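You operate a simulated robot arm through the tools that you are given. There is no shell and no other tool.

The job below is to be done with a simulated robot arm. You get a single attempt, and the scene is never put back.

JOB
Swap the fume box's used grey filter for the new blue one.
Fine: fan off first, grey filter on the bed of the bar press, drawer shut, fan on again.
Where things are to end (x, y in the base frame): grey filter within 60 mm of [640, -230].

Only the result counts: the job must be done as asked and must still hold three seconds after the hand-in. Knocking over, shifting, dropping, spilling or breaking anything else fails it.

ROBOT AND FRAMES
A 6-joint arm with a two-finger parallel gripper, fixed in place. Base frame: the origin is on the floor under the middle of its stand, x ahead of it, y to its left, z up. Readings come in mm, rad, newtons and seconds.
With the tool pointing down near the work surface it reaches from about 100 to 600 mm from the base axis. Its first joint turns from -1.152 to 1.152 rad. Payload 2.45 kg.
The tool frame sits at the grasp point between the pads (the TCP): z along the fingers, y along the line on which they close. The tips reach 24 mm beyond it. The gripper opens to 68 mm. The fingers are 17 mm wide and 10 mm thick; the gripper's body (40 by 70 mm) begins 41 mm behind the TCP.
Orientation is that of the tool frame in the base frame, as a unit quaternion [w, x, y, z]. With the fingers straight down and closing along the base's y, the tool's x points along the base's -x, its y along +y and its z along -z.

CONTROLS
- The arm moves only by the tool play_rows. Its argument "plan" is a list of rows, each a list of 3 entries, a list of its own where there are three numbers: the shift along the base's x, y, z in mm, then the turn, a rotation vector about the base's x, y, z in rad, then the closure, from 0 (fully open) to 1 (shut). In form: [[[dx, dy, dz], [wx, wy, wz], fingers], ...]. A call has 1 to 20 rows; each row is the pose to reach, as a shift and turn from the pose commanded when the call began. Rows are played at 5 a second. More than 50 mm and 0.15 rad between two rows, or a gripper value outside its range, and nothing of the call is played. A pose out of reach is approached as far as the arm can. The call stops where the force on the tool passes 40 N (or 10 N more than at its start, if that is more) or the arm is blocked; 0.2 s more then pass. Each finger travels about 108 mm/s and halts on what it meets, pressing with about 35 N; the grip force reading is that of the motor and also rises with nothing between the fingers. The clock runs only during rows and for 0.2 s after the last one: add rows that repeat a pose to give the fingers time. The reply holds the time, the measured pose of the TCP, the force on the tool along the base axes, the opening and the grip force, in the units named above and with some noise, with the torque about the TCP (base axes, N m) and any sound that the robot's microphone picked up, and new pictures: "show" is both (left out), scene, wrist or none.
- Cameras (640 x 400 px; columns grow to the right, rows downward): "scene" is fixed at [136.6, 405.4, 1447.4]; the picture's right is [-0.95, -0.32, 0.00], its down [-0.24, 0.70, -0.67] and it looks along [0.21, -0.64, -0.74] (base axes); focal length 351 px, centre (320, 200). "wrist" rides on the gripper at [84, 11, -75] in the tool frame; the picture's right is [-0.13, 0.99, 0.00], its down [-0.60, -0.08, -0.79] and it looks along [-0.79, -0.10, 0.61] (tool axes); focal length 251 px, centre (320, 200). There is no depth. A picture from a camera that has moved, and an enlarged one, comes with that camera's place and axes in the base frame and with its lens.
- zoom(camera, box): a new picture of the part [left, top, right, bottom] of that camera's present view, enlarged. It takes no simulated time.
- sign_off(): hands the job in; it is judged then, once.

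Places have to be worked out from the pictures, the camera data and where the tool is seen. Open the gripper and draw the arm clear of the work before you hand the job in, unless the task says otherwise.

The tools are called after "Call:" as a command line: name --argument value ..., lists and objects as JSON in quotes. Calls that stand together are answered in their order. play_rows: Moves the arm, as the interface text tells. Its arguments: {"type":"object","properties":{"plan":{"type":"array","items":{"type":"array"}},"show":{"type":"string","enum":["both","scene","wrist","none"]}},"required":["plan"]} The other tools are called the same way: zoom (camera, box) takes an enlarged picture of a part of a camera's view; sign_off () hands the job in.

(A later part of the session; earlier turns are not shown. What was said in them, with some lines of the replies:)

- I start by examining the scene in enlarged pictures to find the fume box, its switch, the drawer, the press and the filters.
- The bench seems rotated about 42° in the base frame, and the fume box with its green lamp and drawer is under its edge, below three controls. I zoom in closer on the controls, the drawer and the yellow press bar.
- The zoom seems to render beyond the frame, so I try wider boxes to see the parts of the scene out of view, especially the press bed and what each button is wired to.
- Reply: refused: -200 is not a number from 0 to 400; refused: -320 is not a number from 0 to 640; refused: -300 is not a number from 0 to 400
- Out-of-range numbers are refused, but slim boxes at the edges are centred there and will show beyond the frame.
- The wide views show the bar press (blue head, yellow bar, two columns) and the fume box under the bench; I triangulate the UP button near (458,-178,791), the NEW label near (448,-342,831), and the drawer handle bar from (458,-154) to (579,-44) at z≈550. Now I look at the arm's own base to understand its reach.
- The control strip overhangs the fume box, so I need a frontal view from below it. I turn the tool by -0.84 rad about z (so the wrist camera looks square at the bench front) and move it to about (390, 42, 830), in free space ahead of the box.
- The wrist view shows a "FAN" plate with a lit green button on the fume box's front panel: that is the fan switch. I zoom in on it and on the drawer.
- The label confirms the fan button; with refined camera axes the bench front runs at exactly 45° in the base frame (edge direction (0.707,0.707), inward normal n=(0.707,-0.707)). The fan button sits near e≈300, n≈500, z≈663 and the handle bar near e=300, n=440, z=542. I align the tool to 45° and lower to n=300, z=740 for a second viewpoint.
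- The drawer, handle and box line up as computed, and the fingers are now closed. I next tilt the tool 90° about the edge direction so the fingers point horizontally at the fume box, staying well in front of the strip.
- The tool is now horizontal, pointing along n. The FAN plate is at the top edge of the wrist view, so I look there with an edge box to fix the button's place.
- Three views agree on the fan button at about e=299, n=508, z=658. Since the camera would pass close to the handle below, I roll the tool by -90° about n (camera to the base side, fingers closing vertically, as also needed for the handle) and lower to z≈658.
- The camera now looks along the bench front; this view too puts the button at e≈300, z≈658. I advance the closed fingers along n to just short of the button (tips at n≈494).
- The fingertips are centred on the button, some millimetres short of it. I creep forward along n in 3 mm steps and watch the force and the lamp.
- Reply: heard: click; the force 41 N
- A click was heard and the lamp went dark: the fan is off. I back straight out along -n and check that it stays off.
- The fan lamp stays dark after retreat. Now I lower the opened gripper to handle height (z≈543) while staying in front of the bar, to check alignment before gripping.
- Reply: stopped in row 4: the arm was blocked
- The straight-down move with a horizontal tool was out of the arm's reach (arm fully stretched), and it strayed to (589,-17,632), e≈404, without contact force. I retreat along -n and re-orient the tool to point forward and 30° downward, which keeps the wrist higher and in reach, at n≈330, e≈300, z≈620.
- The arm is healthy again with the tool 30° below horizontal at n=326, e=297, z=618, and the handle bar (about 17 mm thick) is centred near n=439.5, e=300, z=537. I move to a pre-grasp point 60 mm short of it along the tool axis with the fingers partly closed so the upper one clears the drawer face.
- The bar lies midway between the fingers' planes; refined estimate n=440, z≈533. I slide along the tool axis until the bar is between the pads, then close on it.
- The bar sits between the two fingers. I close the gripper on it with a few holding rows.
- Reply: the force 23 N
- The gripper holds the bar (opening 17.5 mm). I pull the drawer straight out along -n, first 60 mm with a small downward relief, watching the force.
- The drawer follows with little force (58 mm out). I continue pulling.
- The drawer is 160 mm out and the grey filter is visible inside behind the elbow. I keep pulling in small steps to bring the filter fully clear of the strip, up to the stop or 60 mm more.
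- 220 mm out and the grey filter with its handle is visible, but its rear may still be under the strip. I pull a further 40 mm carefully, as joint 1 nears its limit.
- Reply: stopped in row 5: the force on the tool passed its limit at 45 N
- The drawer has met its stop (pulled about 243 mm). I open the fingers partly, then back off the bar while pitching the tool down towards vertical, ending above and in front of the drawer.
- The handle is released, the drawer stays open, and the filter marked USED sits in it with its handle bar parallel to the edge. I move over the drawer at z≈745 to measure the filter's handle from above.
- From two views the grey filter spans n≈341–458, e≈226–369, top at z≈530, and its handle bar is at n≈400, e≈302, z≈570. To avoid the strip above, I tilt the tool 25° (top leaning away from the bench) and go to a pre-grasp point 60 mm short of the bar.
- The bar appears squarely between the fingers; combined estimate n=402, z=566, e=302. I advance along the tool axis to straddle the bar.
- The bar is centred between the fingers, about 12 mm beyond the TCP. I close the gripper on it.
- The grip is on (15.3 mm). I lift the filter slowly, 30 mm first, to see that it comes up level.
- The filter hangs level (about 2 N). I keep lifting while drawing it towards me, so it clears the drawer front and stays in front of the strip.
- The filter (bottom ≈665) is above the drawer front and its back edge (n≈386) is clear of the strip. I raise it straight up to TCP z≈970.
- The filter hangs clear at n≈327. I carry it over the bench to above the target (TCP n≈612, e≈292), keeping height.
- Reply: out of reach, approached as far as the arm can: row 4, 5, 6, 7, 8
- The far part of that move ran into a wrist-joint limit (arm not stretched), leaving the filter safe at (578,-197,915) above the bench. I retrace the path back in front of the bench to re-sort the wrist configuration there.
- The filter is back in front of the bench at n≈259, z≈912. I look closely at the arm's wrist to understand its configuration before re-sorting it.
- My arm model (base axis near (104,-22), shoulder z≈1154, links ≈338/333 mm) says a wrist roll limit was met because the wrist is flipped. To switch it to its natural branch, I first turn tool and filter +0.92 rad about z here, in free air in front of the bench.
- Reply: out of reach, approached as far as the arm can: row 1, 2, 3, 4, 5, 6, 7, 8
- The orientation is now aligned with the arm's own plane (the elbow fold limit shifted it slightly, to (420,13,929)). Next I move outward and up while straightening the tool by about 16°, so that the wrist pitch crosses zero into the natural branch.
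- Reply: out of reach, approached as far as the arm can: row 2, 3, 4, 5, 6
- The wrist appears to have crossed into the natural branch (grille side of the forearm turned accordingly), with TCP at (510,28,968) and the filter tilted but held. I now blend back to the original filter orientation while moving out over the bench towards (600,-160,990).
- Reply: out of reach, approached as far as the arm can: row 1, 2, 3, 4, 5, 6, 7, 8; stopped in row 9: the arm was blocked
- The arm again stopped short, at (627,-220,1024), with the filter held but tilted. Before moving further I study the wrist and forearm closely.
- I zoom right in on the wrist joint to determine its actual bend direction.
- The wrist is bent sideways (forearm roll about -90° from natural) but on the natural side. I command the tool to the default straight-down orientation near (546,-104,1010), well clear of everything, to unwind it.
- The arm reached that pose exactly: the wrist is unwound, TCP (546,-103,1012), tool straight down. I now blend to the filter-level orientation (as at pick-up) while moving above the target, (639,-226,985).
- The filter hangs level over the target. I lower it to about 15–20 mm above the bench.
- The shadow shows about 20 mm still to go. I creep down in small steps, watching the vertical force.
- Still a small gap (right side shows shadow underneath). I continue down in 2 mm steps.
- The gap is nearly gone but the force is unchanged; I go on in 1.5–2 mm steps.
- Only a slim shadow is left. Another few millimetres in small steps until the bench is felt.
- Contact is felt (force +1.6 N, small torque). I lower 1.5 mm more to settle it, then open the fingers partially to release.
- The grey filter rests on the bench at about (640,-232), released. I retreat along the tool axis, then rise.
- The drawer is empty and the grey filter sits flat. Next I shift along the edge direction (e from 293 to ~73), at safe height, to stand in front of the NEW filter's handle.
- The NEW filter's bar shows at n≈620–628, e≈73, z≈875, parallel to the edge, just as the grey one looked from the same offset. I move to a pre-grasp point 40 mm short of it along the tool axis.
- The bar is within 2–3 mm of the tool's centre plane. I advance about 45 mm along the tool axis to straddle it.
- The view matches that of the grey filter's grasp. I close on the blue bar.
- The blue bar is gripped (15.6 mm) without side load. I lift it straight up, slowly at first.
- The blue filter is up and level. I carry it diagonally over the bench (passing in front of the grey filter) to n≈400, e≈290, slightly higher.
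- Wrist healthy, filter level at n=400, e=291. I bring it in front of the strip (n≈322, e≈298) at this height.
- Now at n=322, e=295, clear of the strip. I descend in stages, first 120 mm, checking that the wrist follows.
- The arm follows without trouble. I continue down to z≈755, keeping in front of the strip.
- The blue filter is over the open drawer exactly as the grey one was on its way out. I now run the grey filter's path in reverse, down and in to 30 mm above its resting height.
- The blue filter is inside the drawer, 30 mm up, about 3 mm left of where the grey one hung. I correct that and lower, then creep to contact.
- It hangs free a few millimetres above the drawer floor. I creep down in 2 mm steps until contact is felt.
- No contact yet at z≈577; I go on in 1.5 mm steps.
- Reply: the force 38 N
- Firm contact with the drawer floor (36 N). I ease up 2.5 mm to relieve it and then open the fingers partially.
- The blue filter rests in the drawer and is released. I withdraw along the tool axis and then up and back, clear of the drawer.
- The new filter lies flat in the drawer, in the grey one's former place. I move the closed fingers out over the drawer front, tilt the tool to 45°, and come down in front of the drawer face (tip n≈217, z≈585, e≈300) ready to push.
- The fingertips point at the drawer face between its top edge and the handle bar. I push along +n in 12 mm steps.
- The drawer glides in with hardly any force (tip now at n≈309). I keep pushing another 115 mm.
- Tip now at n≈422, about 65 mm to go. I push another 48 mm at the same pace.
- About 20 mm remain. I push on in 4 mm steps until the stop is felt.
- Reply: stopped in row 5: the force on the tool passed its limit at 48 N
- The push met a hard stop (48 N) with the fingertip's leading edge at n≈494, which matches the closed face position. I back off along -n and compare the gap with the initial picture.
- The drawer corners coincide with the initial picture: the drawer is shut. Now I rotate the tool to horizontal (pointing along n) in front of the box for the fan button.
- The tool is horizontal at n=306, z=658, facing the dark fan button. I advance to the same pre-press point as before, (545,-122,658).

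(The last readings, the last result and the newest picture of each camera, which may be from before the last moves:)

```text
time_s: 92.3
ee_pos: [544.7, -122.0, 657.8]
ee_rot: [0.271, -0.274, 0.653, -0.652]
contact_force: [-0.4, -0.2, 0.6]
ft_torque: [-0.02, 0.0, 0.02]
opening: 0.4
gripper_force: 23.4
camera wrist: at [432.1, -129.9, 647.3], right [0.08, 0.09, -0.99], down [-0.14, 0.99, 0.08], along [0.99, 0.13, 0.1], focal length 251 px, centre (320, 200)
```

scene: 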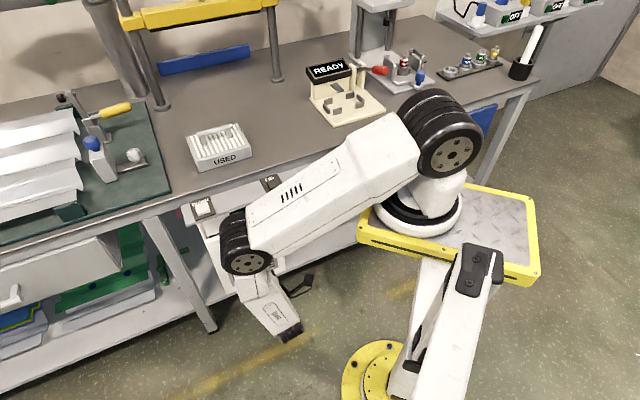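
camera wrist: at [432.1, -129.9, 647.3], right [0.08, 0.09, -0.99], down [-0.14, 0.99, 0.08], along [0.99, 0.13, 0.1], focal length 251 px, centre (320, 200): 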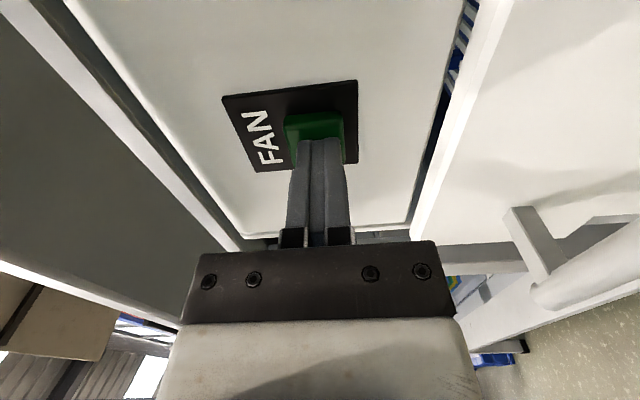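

The fingertips are centred before the button again. I press in 2–3 mm steps, listening for the click.

Call:
play_rows --plan '[[[2.1, -2.1, 0], [0, 0, 0], 1], [[4.2, -4.2, 0], [0, 0, 0], 1], [[6.4, -6.4, 0], [0, 0, 0], 1], [[8.5, -8.5, 0], [0, 0, 0], 1]]' --show "wrist"

```text
time_s: 93.4
ee_pos: [547.4, -126.1, 655.1]
ee_rot: [-0.27, 0.28, -0.651, 0.652]
contact_force: [-11.5, 13.0, 5.6]
ft_torque: [-0.09, -0.12, 0.11]
opening: 0.1
gripper_force: 23.2
heard: click
stopped in row 4: the force on the tool passed its limit at 42 N (the readings are from after the stop); the commanded pose is now the measured one
camera wrist: at [435.6, -135.3, 645.3], right [0.08, 0.09, -0.99], down [-0.15, 0.99, 0.07], along [0.99, 0.14, 0.09], focal length 251 px, centre (320, 200)
```

wrist: 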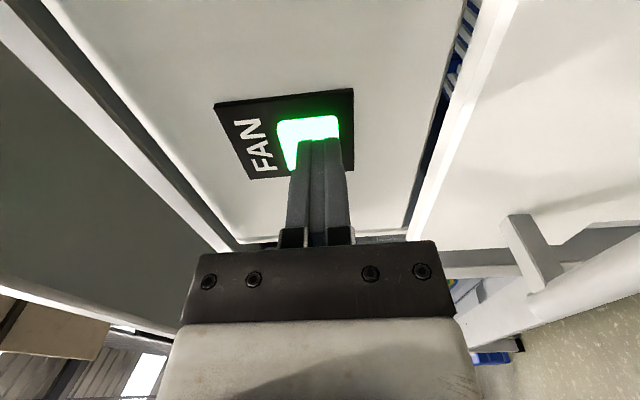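

The click came and the lamp is lit green: the fan is on. I withdraw straight back along -n and open the gripper, then check.

Call:
play_rows --plan '[[[-7, 7, 0], [0, 0, 0], 1], [[-28, 28, 0], [0, 0, 0], 1], [[-56, 56, 0], [0, 0, 0], 1], [[-85, 85, 0], [0, 0, 0], 1], [[-114, 114, 0], [0, 0, 0], 0.5], [[-122, 122, 0], [0, 0, 0], 0], [[-122, 122, 0], [0, 0, 0], 0]]' --show "both"

Call:
zoom --camera "wrist" --box '[0, 0, 640, 10]'

Call:
zoom --camera "scene" --box '[160, 100, 360, 220]'

```text
time_s: 95.0
ee_pos: [429.0, -6.3, 654.5]
ee_rot: [-0.27, 0.275, -0.652, 0.653]
contact_force: [-0.2, -0.2, -0.8]
ft_torque: [0.02, -0.01, -0.03]
opening: 68.0
gripper_force: 0.0
camera wrist: at [316.5, -14.1, 645.6], right [0.08, 0.09, -0.99], down [-0.14, 0.99, 0.07], along [0.99, 0.13, 0.1], focal length 251 px, centre (320, 200)
```

scene: 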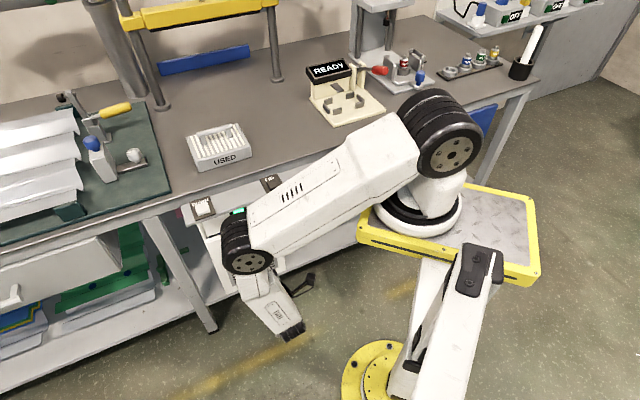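
wrist: 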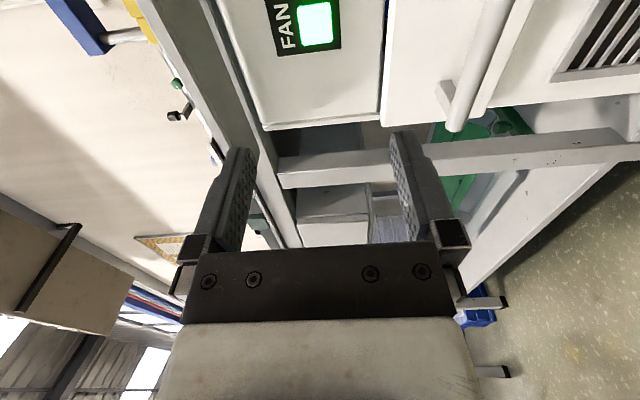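

```text
1.00 times, centred on (320, 5) of wrist (not enlarged: the box is as wide or as high as the picture)
camera zoom: at [316.5, -14.1, 645.6], right [0.08, 0.09, -0.99], down [-0.14, 0.99, 0.07], along [0.99, 0.13, 0.1], focal length 251 px, centre (320, 395)
```

zoom: 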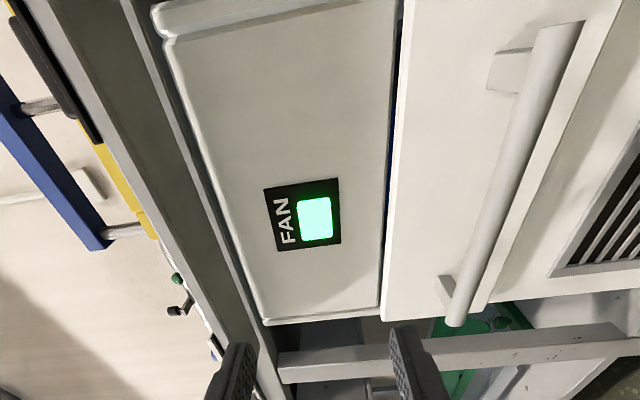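

```text
3.20 times, centred on (260, 160) of scene
camera zoom: at [136.6, 405.5, 1447.4], right [-0.95, -0.32, 0.0], down [-0.24, 0.7, -0.67], along [0.21, -0.64, -0.74], focal length 1124 px, centre (512, 328)
```

zoom: 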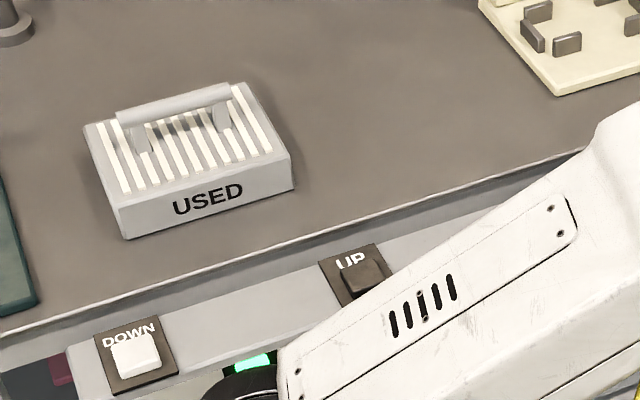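

The fan lamp stays on, the drawer is shut, and the grey filter rests at about (640,-230). Now I draw the arm clear: first tilt the tool back down while rising in front of the bench.

Call:
play_rows --plan '[[[-4, 4, 5], [0.0936, 0.0936, 0], 0], [[-6, 6, 12], [0.1872, 0.1872, 0], 0], [[-6, 6, 20], [0.2807, 0.2807, 0], 0], [[-6, 6, 30], [0.3743, 0.3743, 0], 0], [[-6, 6, 45], [0.4679, 0.4679, 0], 0], [[-3, 3, 65], [0.5615, 0.5615, 0], 0], [[0, 0, 90], [0.64, 0.64, 0], 0], [[4, -4, 120], [0.72, 0.72, 0], 0], [[8, -8, 150], [0.805, 0.805, 0], 0], [[8, -8, 185], [0.805, 0.805, 0], 0], [[8, -8, 220], [0.805, 0.805, 0], 0], [[8, -8, 220], [0.805, 0.805, 0], 0]]' --show "both"

Call:
zoom --camera "scene" --box '[190, 210, 302, 280]'

```text
time_s: 97.6
ee_pos: [435.5, -14.3, 879.9]
ee_rot: [0.084, -0.378, 0.901, -0.195]
contact_force: [0.0, 0.0, -0.5]
ft_torque: [0.01, -0.02, -0.02]
opening: 67.9
gripper_force: 0.1
camera wrist: at [347.7, -46.9, 942.5], right [-0.55, 0.72, -0.41], down [0.24, 0.61, 0.76], along [0.8, 0.32, -0.51], focal length 251 px, centre (320, 200)
```

scene: 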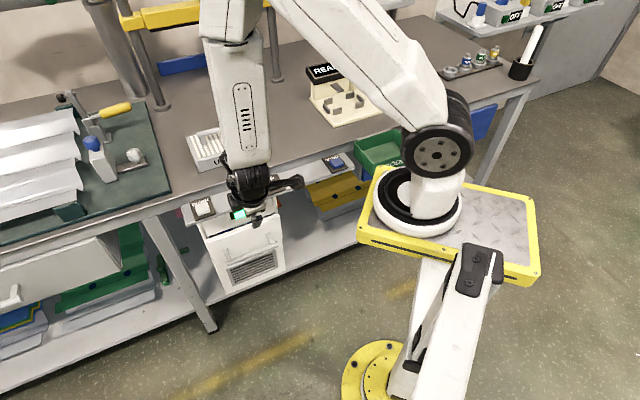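
wrist: 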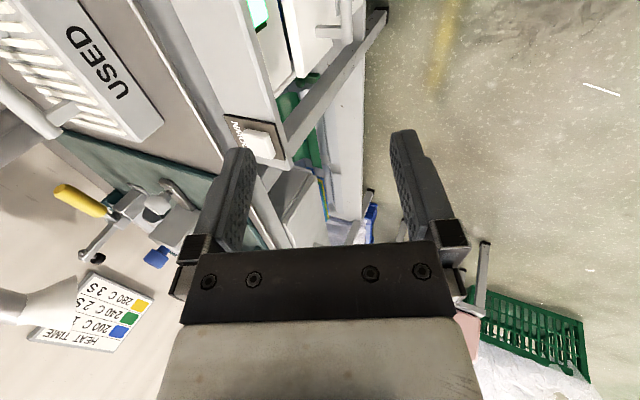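

```text
5.71 times, centred on (246, 245) of scene
camera zoom: at [136.6, 405.4, 1447.4], right [-0.95, -0.32, 0.0], down [-0.24, 0.7, -0.67], along [0.21, -0.64, -0.74], focal length 2007 px, centre (743, -57)
```

zoom: 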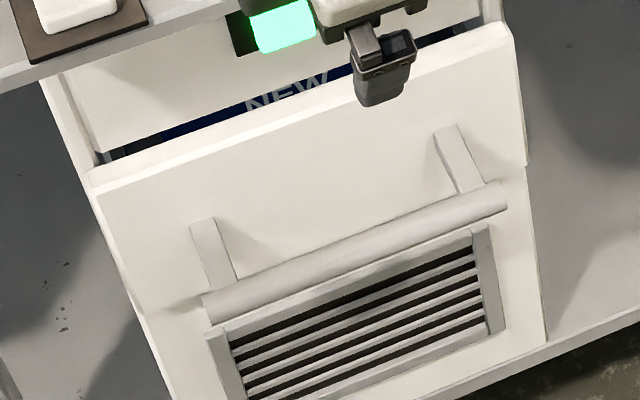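

The closed drawer now looks exactly as at the start, with "NEW" showing where "USED" was, and the fan lamp lit. I raise the arm a further 120 mm to stand clear and take a last look.

Call:
play_rows --plan '[[[0, 0, 30], [0, 0, 0], 0], [[0, 0, 60], [0, 0, 0], 0], [[0, 0, 90], [0, 0, 0], 0], [[0, 0, 120], [0, 0, 0], 0], [[0, 0, 120], [0, 0, 0], 0]]' --show "both"

Call:
zoom --camera "scene" --box '[0, 0, 640, 10]'

Call:
zoom --camera "scene" --box '[160, 110, 360, 240]'

```text
time_s: 98.8
ee_pos: [438.8, -17.4, 994.9]
ee_rot: [0.084, -0.379, 0.9, -0.197]
contact_force: [0.4, 0.0, -0.8]
ft_torque: [-0.03, 0.02, -0.02]
opening: 68.1
gripper_force: 0.0
camera wrist: at [350.3, -49.2, 1058.0], right [-0.55, 0.72, -0.41], down [0.23, 0.61, 0.76], along [0.8, 0.32, -0.51], focal length 251 px, centre (320, 200)
```

scene: 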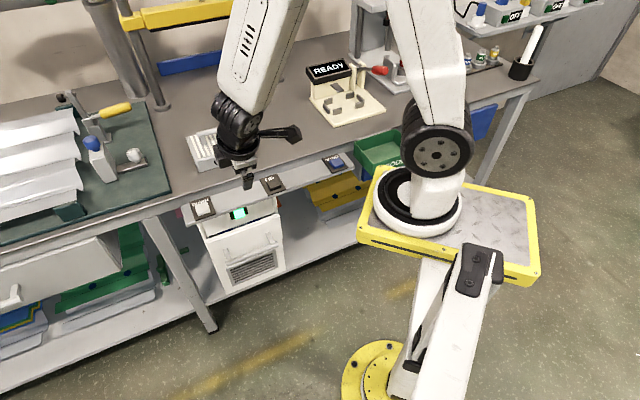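
wrist: 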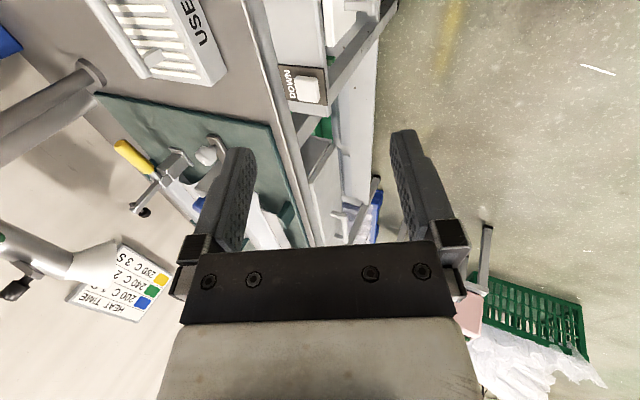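

```text
1.00 times, centred on (320, 5) of scene (not enlarged: the box is as wide or as high as the picture)
camera zoom: at [136.6, 405.4, 1447.4], right [-0.95, -0.32, 0.0], down [-0.24, 0.7, -0.67], along [0.21, -0.64, -0.74], focal length 351 px, centre (320, 395)
```

zoom: 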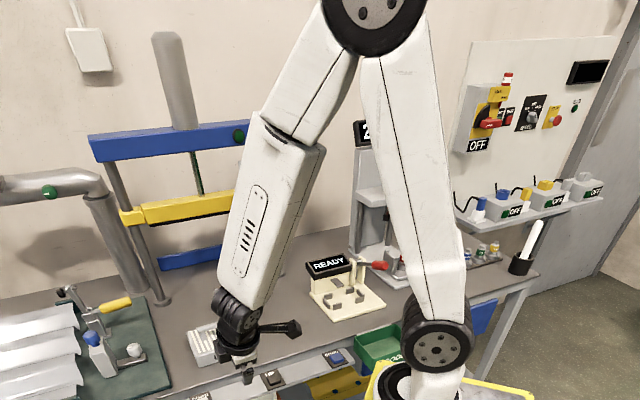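

```text
3.08 times, centred on (260, 175) of scene
camera zoom: at [136.6, 405.4, 1447.4], right [-0.95, -0.32, 0.0], down [-0.24, 0.7, -0.67], along [0.21, -0.64, -0.74], focal length 1081 px, centre (505, 277)
```

zoom: 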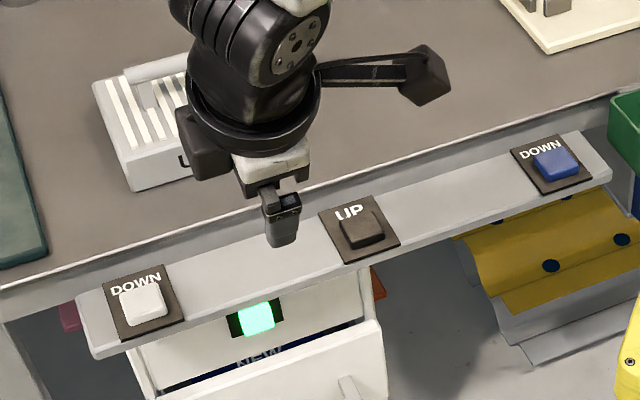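

Everything is in order. The fan is on again, the drawer is shut with the NEW filter inside, and the USED filter is on the press bed near (640,-230). The gripper is open and the arm is clear, so I hand the job in.

Call:
sign_off

```text
The job is handed in.
```

The filter swap is finished and handed in; the sign-off gave no verdict.

- **Fan:** I switched it off before opening the drawer. It is on again now and its lamp is lit.
- **Grey filter:** It sits flat on the bench at about (640, -230). That comes from the pictures and the tool readings, accurate to about 10–15 mm.
- **Press bed:** From the pictures the spot is bare bench near the front edge, well in front of the press's yellow bar. I went by the coordinates you gave.
- **Blue filter:** It lies flat in the drawer where the grey one was.
- **Drawer:** I pushed it in to its stop, and it matches the starting picture.

Three moves went outside what the arm could do:

- **At the drawer handle:** Lowering toward it over-reached, and the gripper strayed about 110 mm off course with nothing in it. No contact force showed.
- **While carrying the grey filter:** A wrist joint limit stopped the arm, so I backed out and re-sorted the wrist. The filter tilted in the air for a while but stayed gripped.

In the last pictures nothing else looks moved. The gripper is open and the arm is clear of the work.
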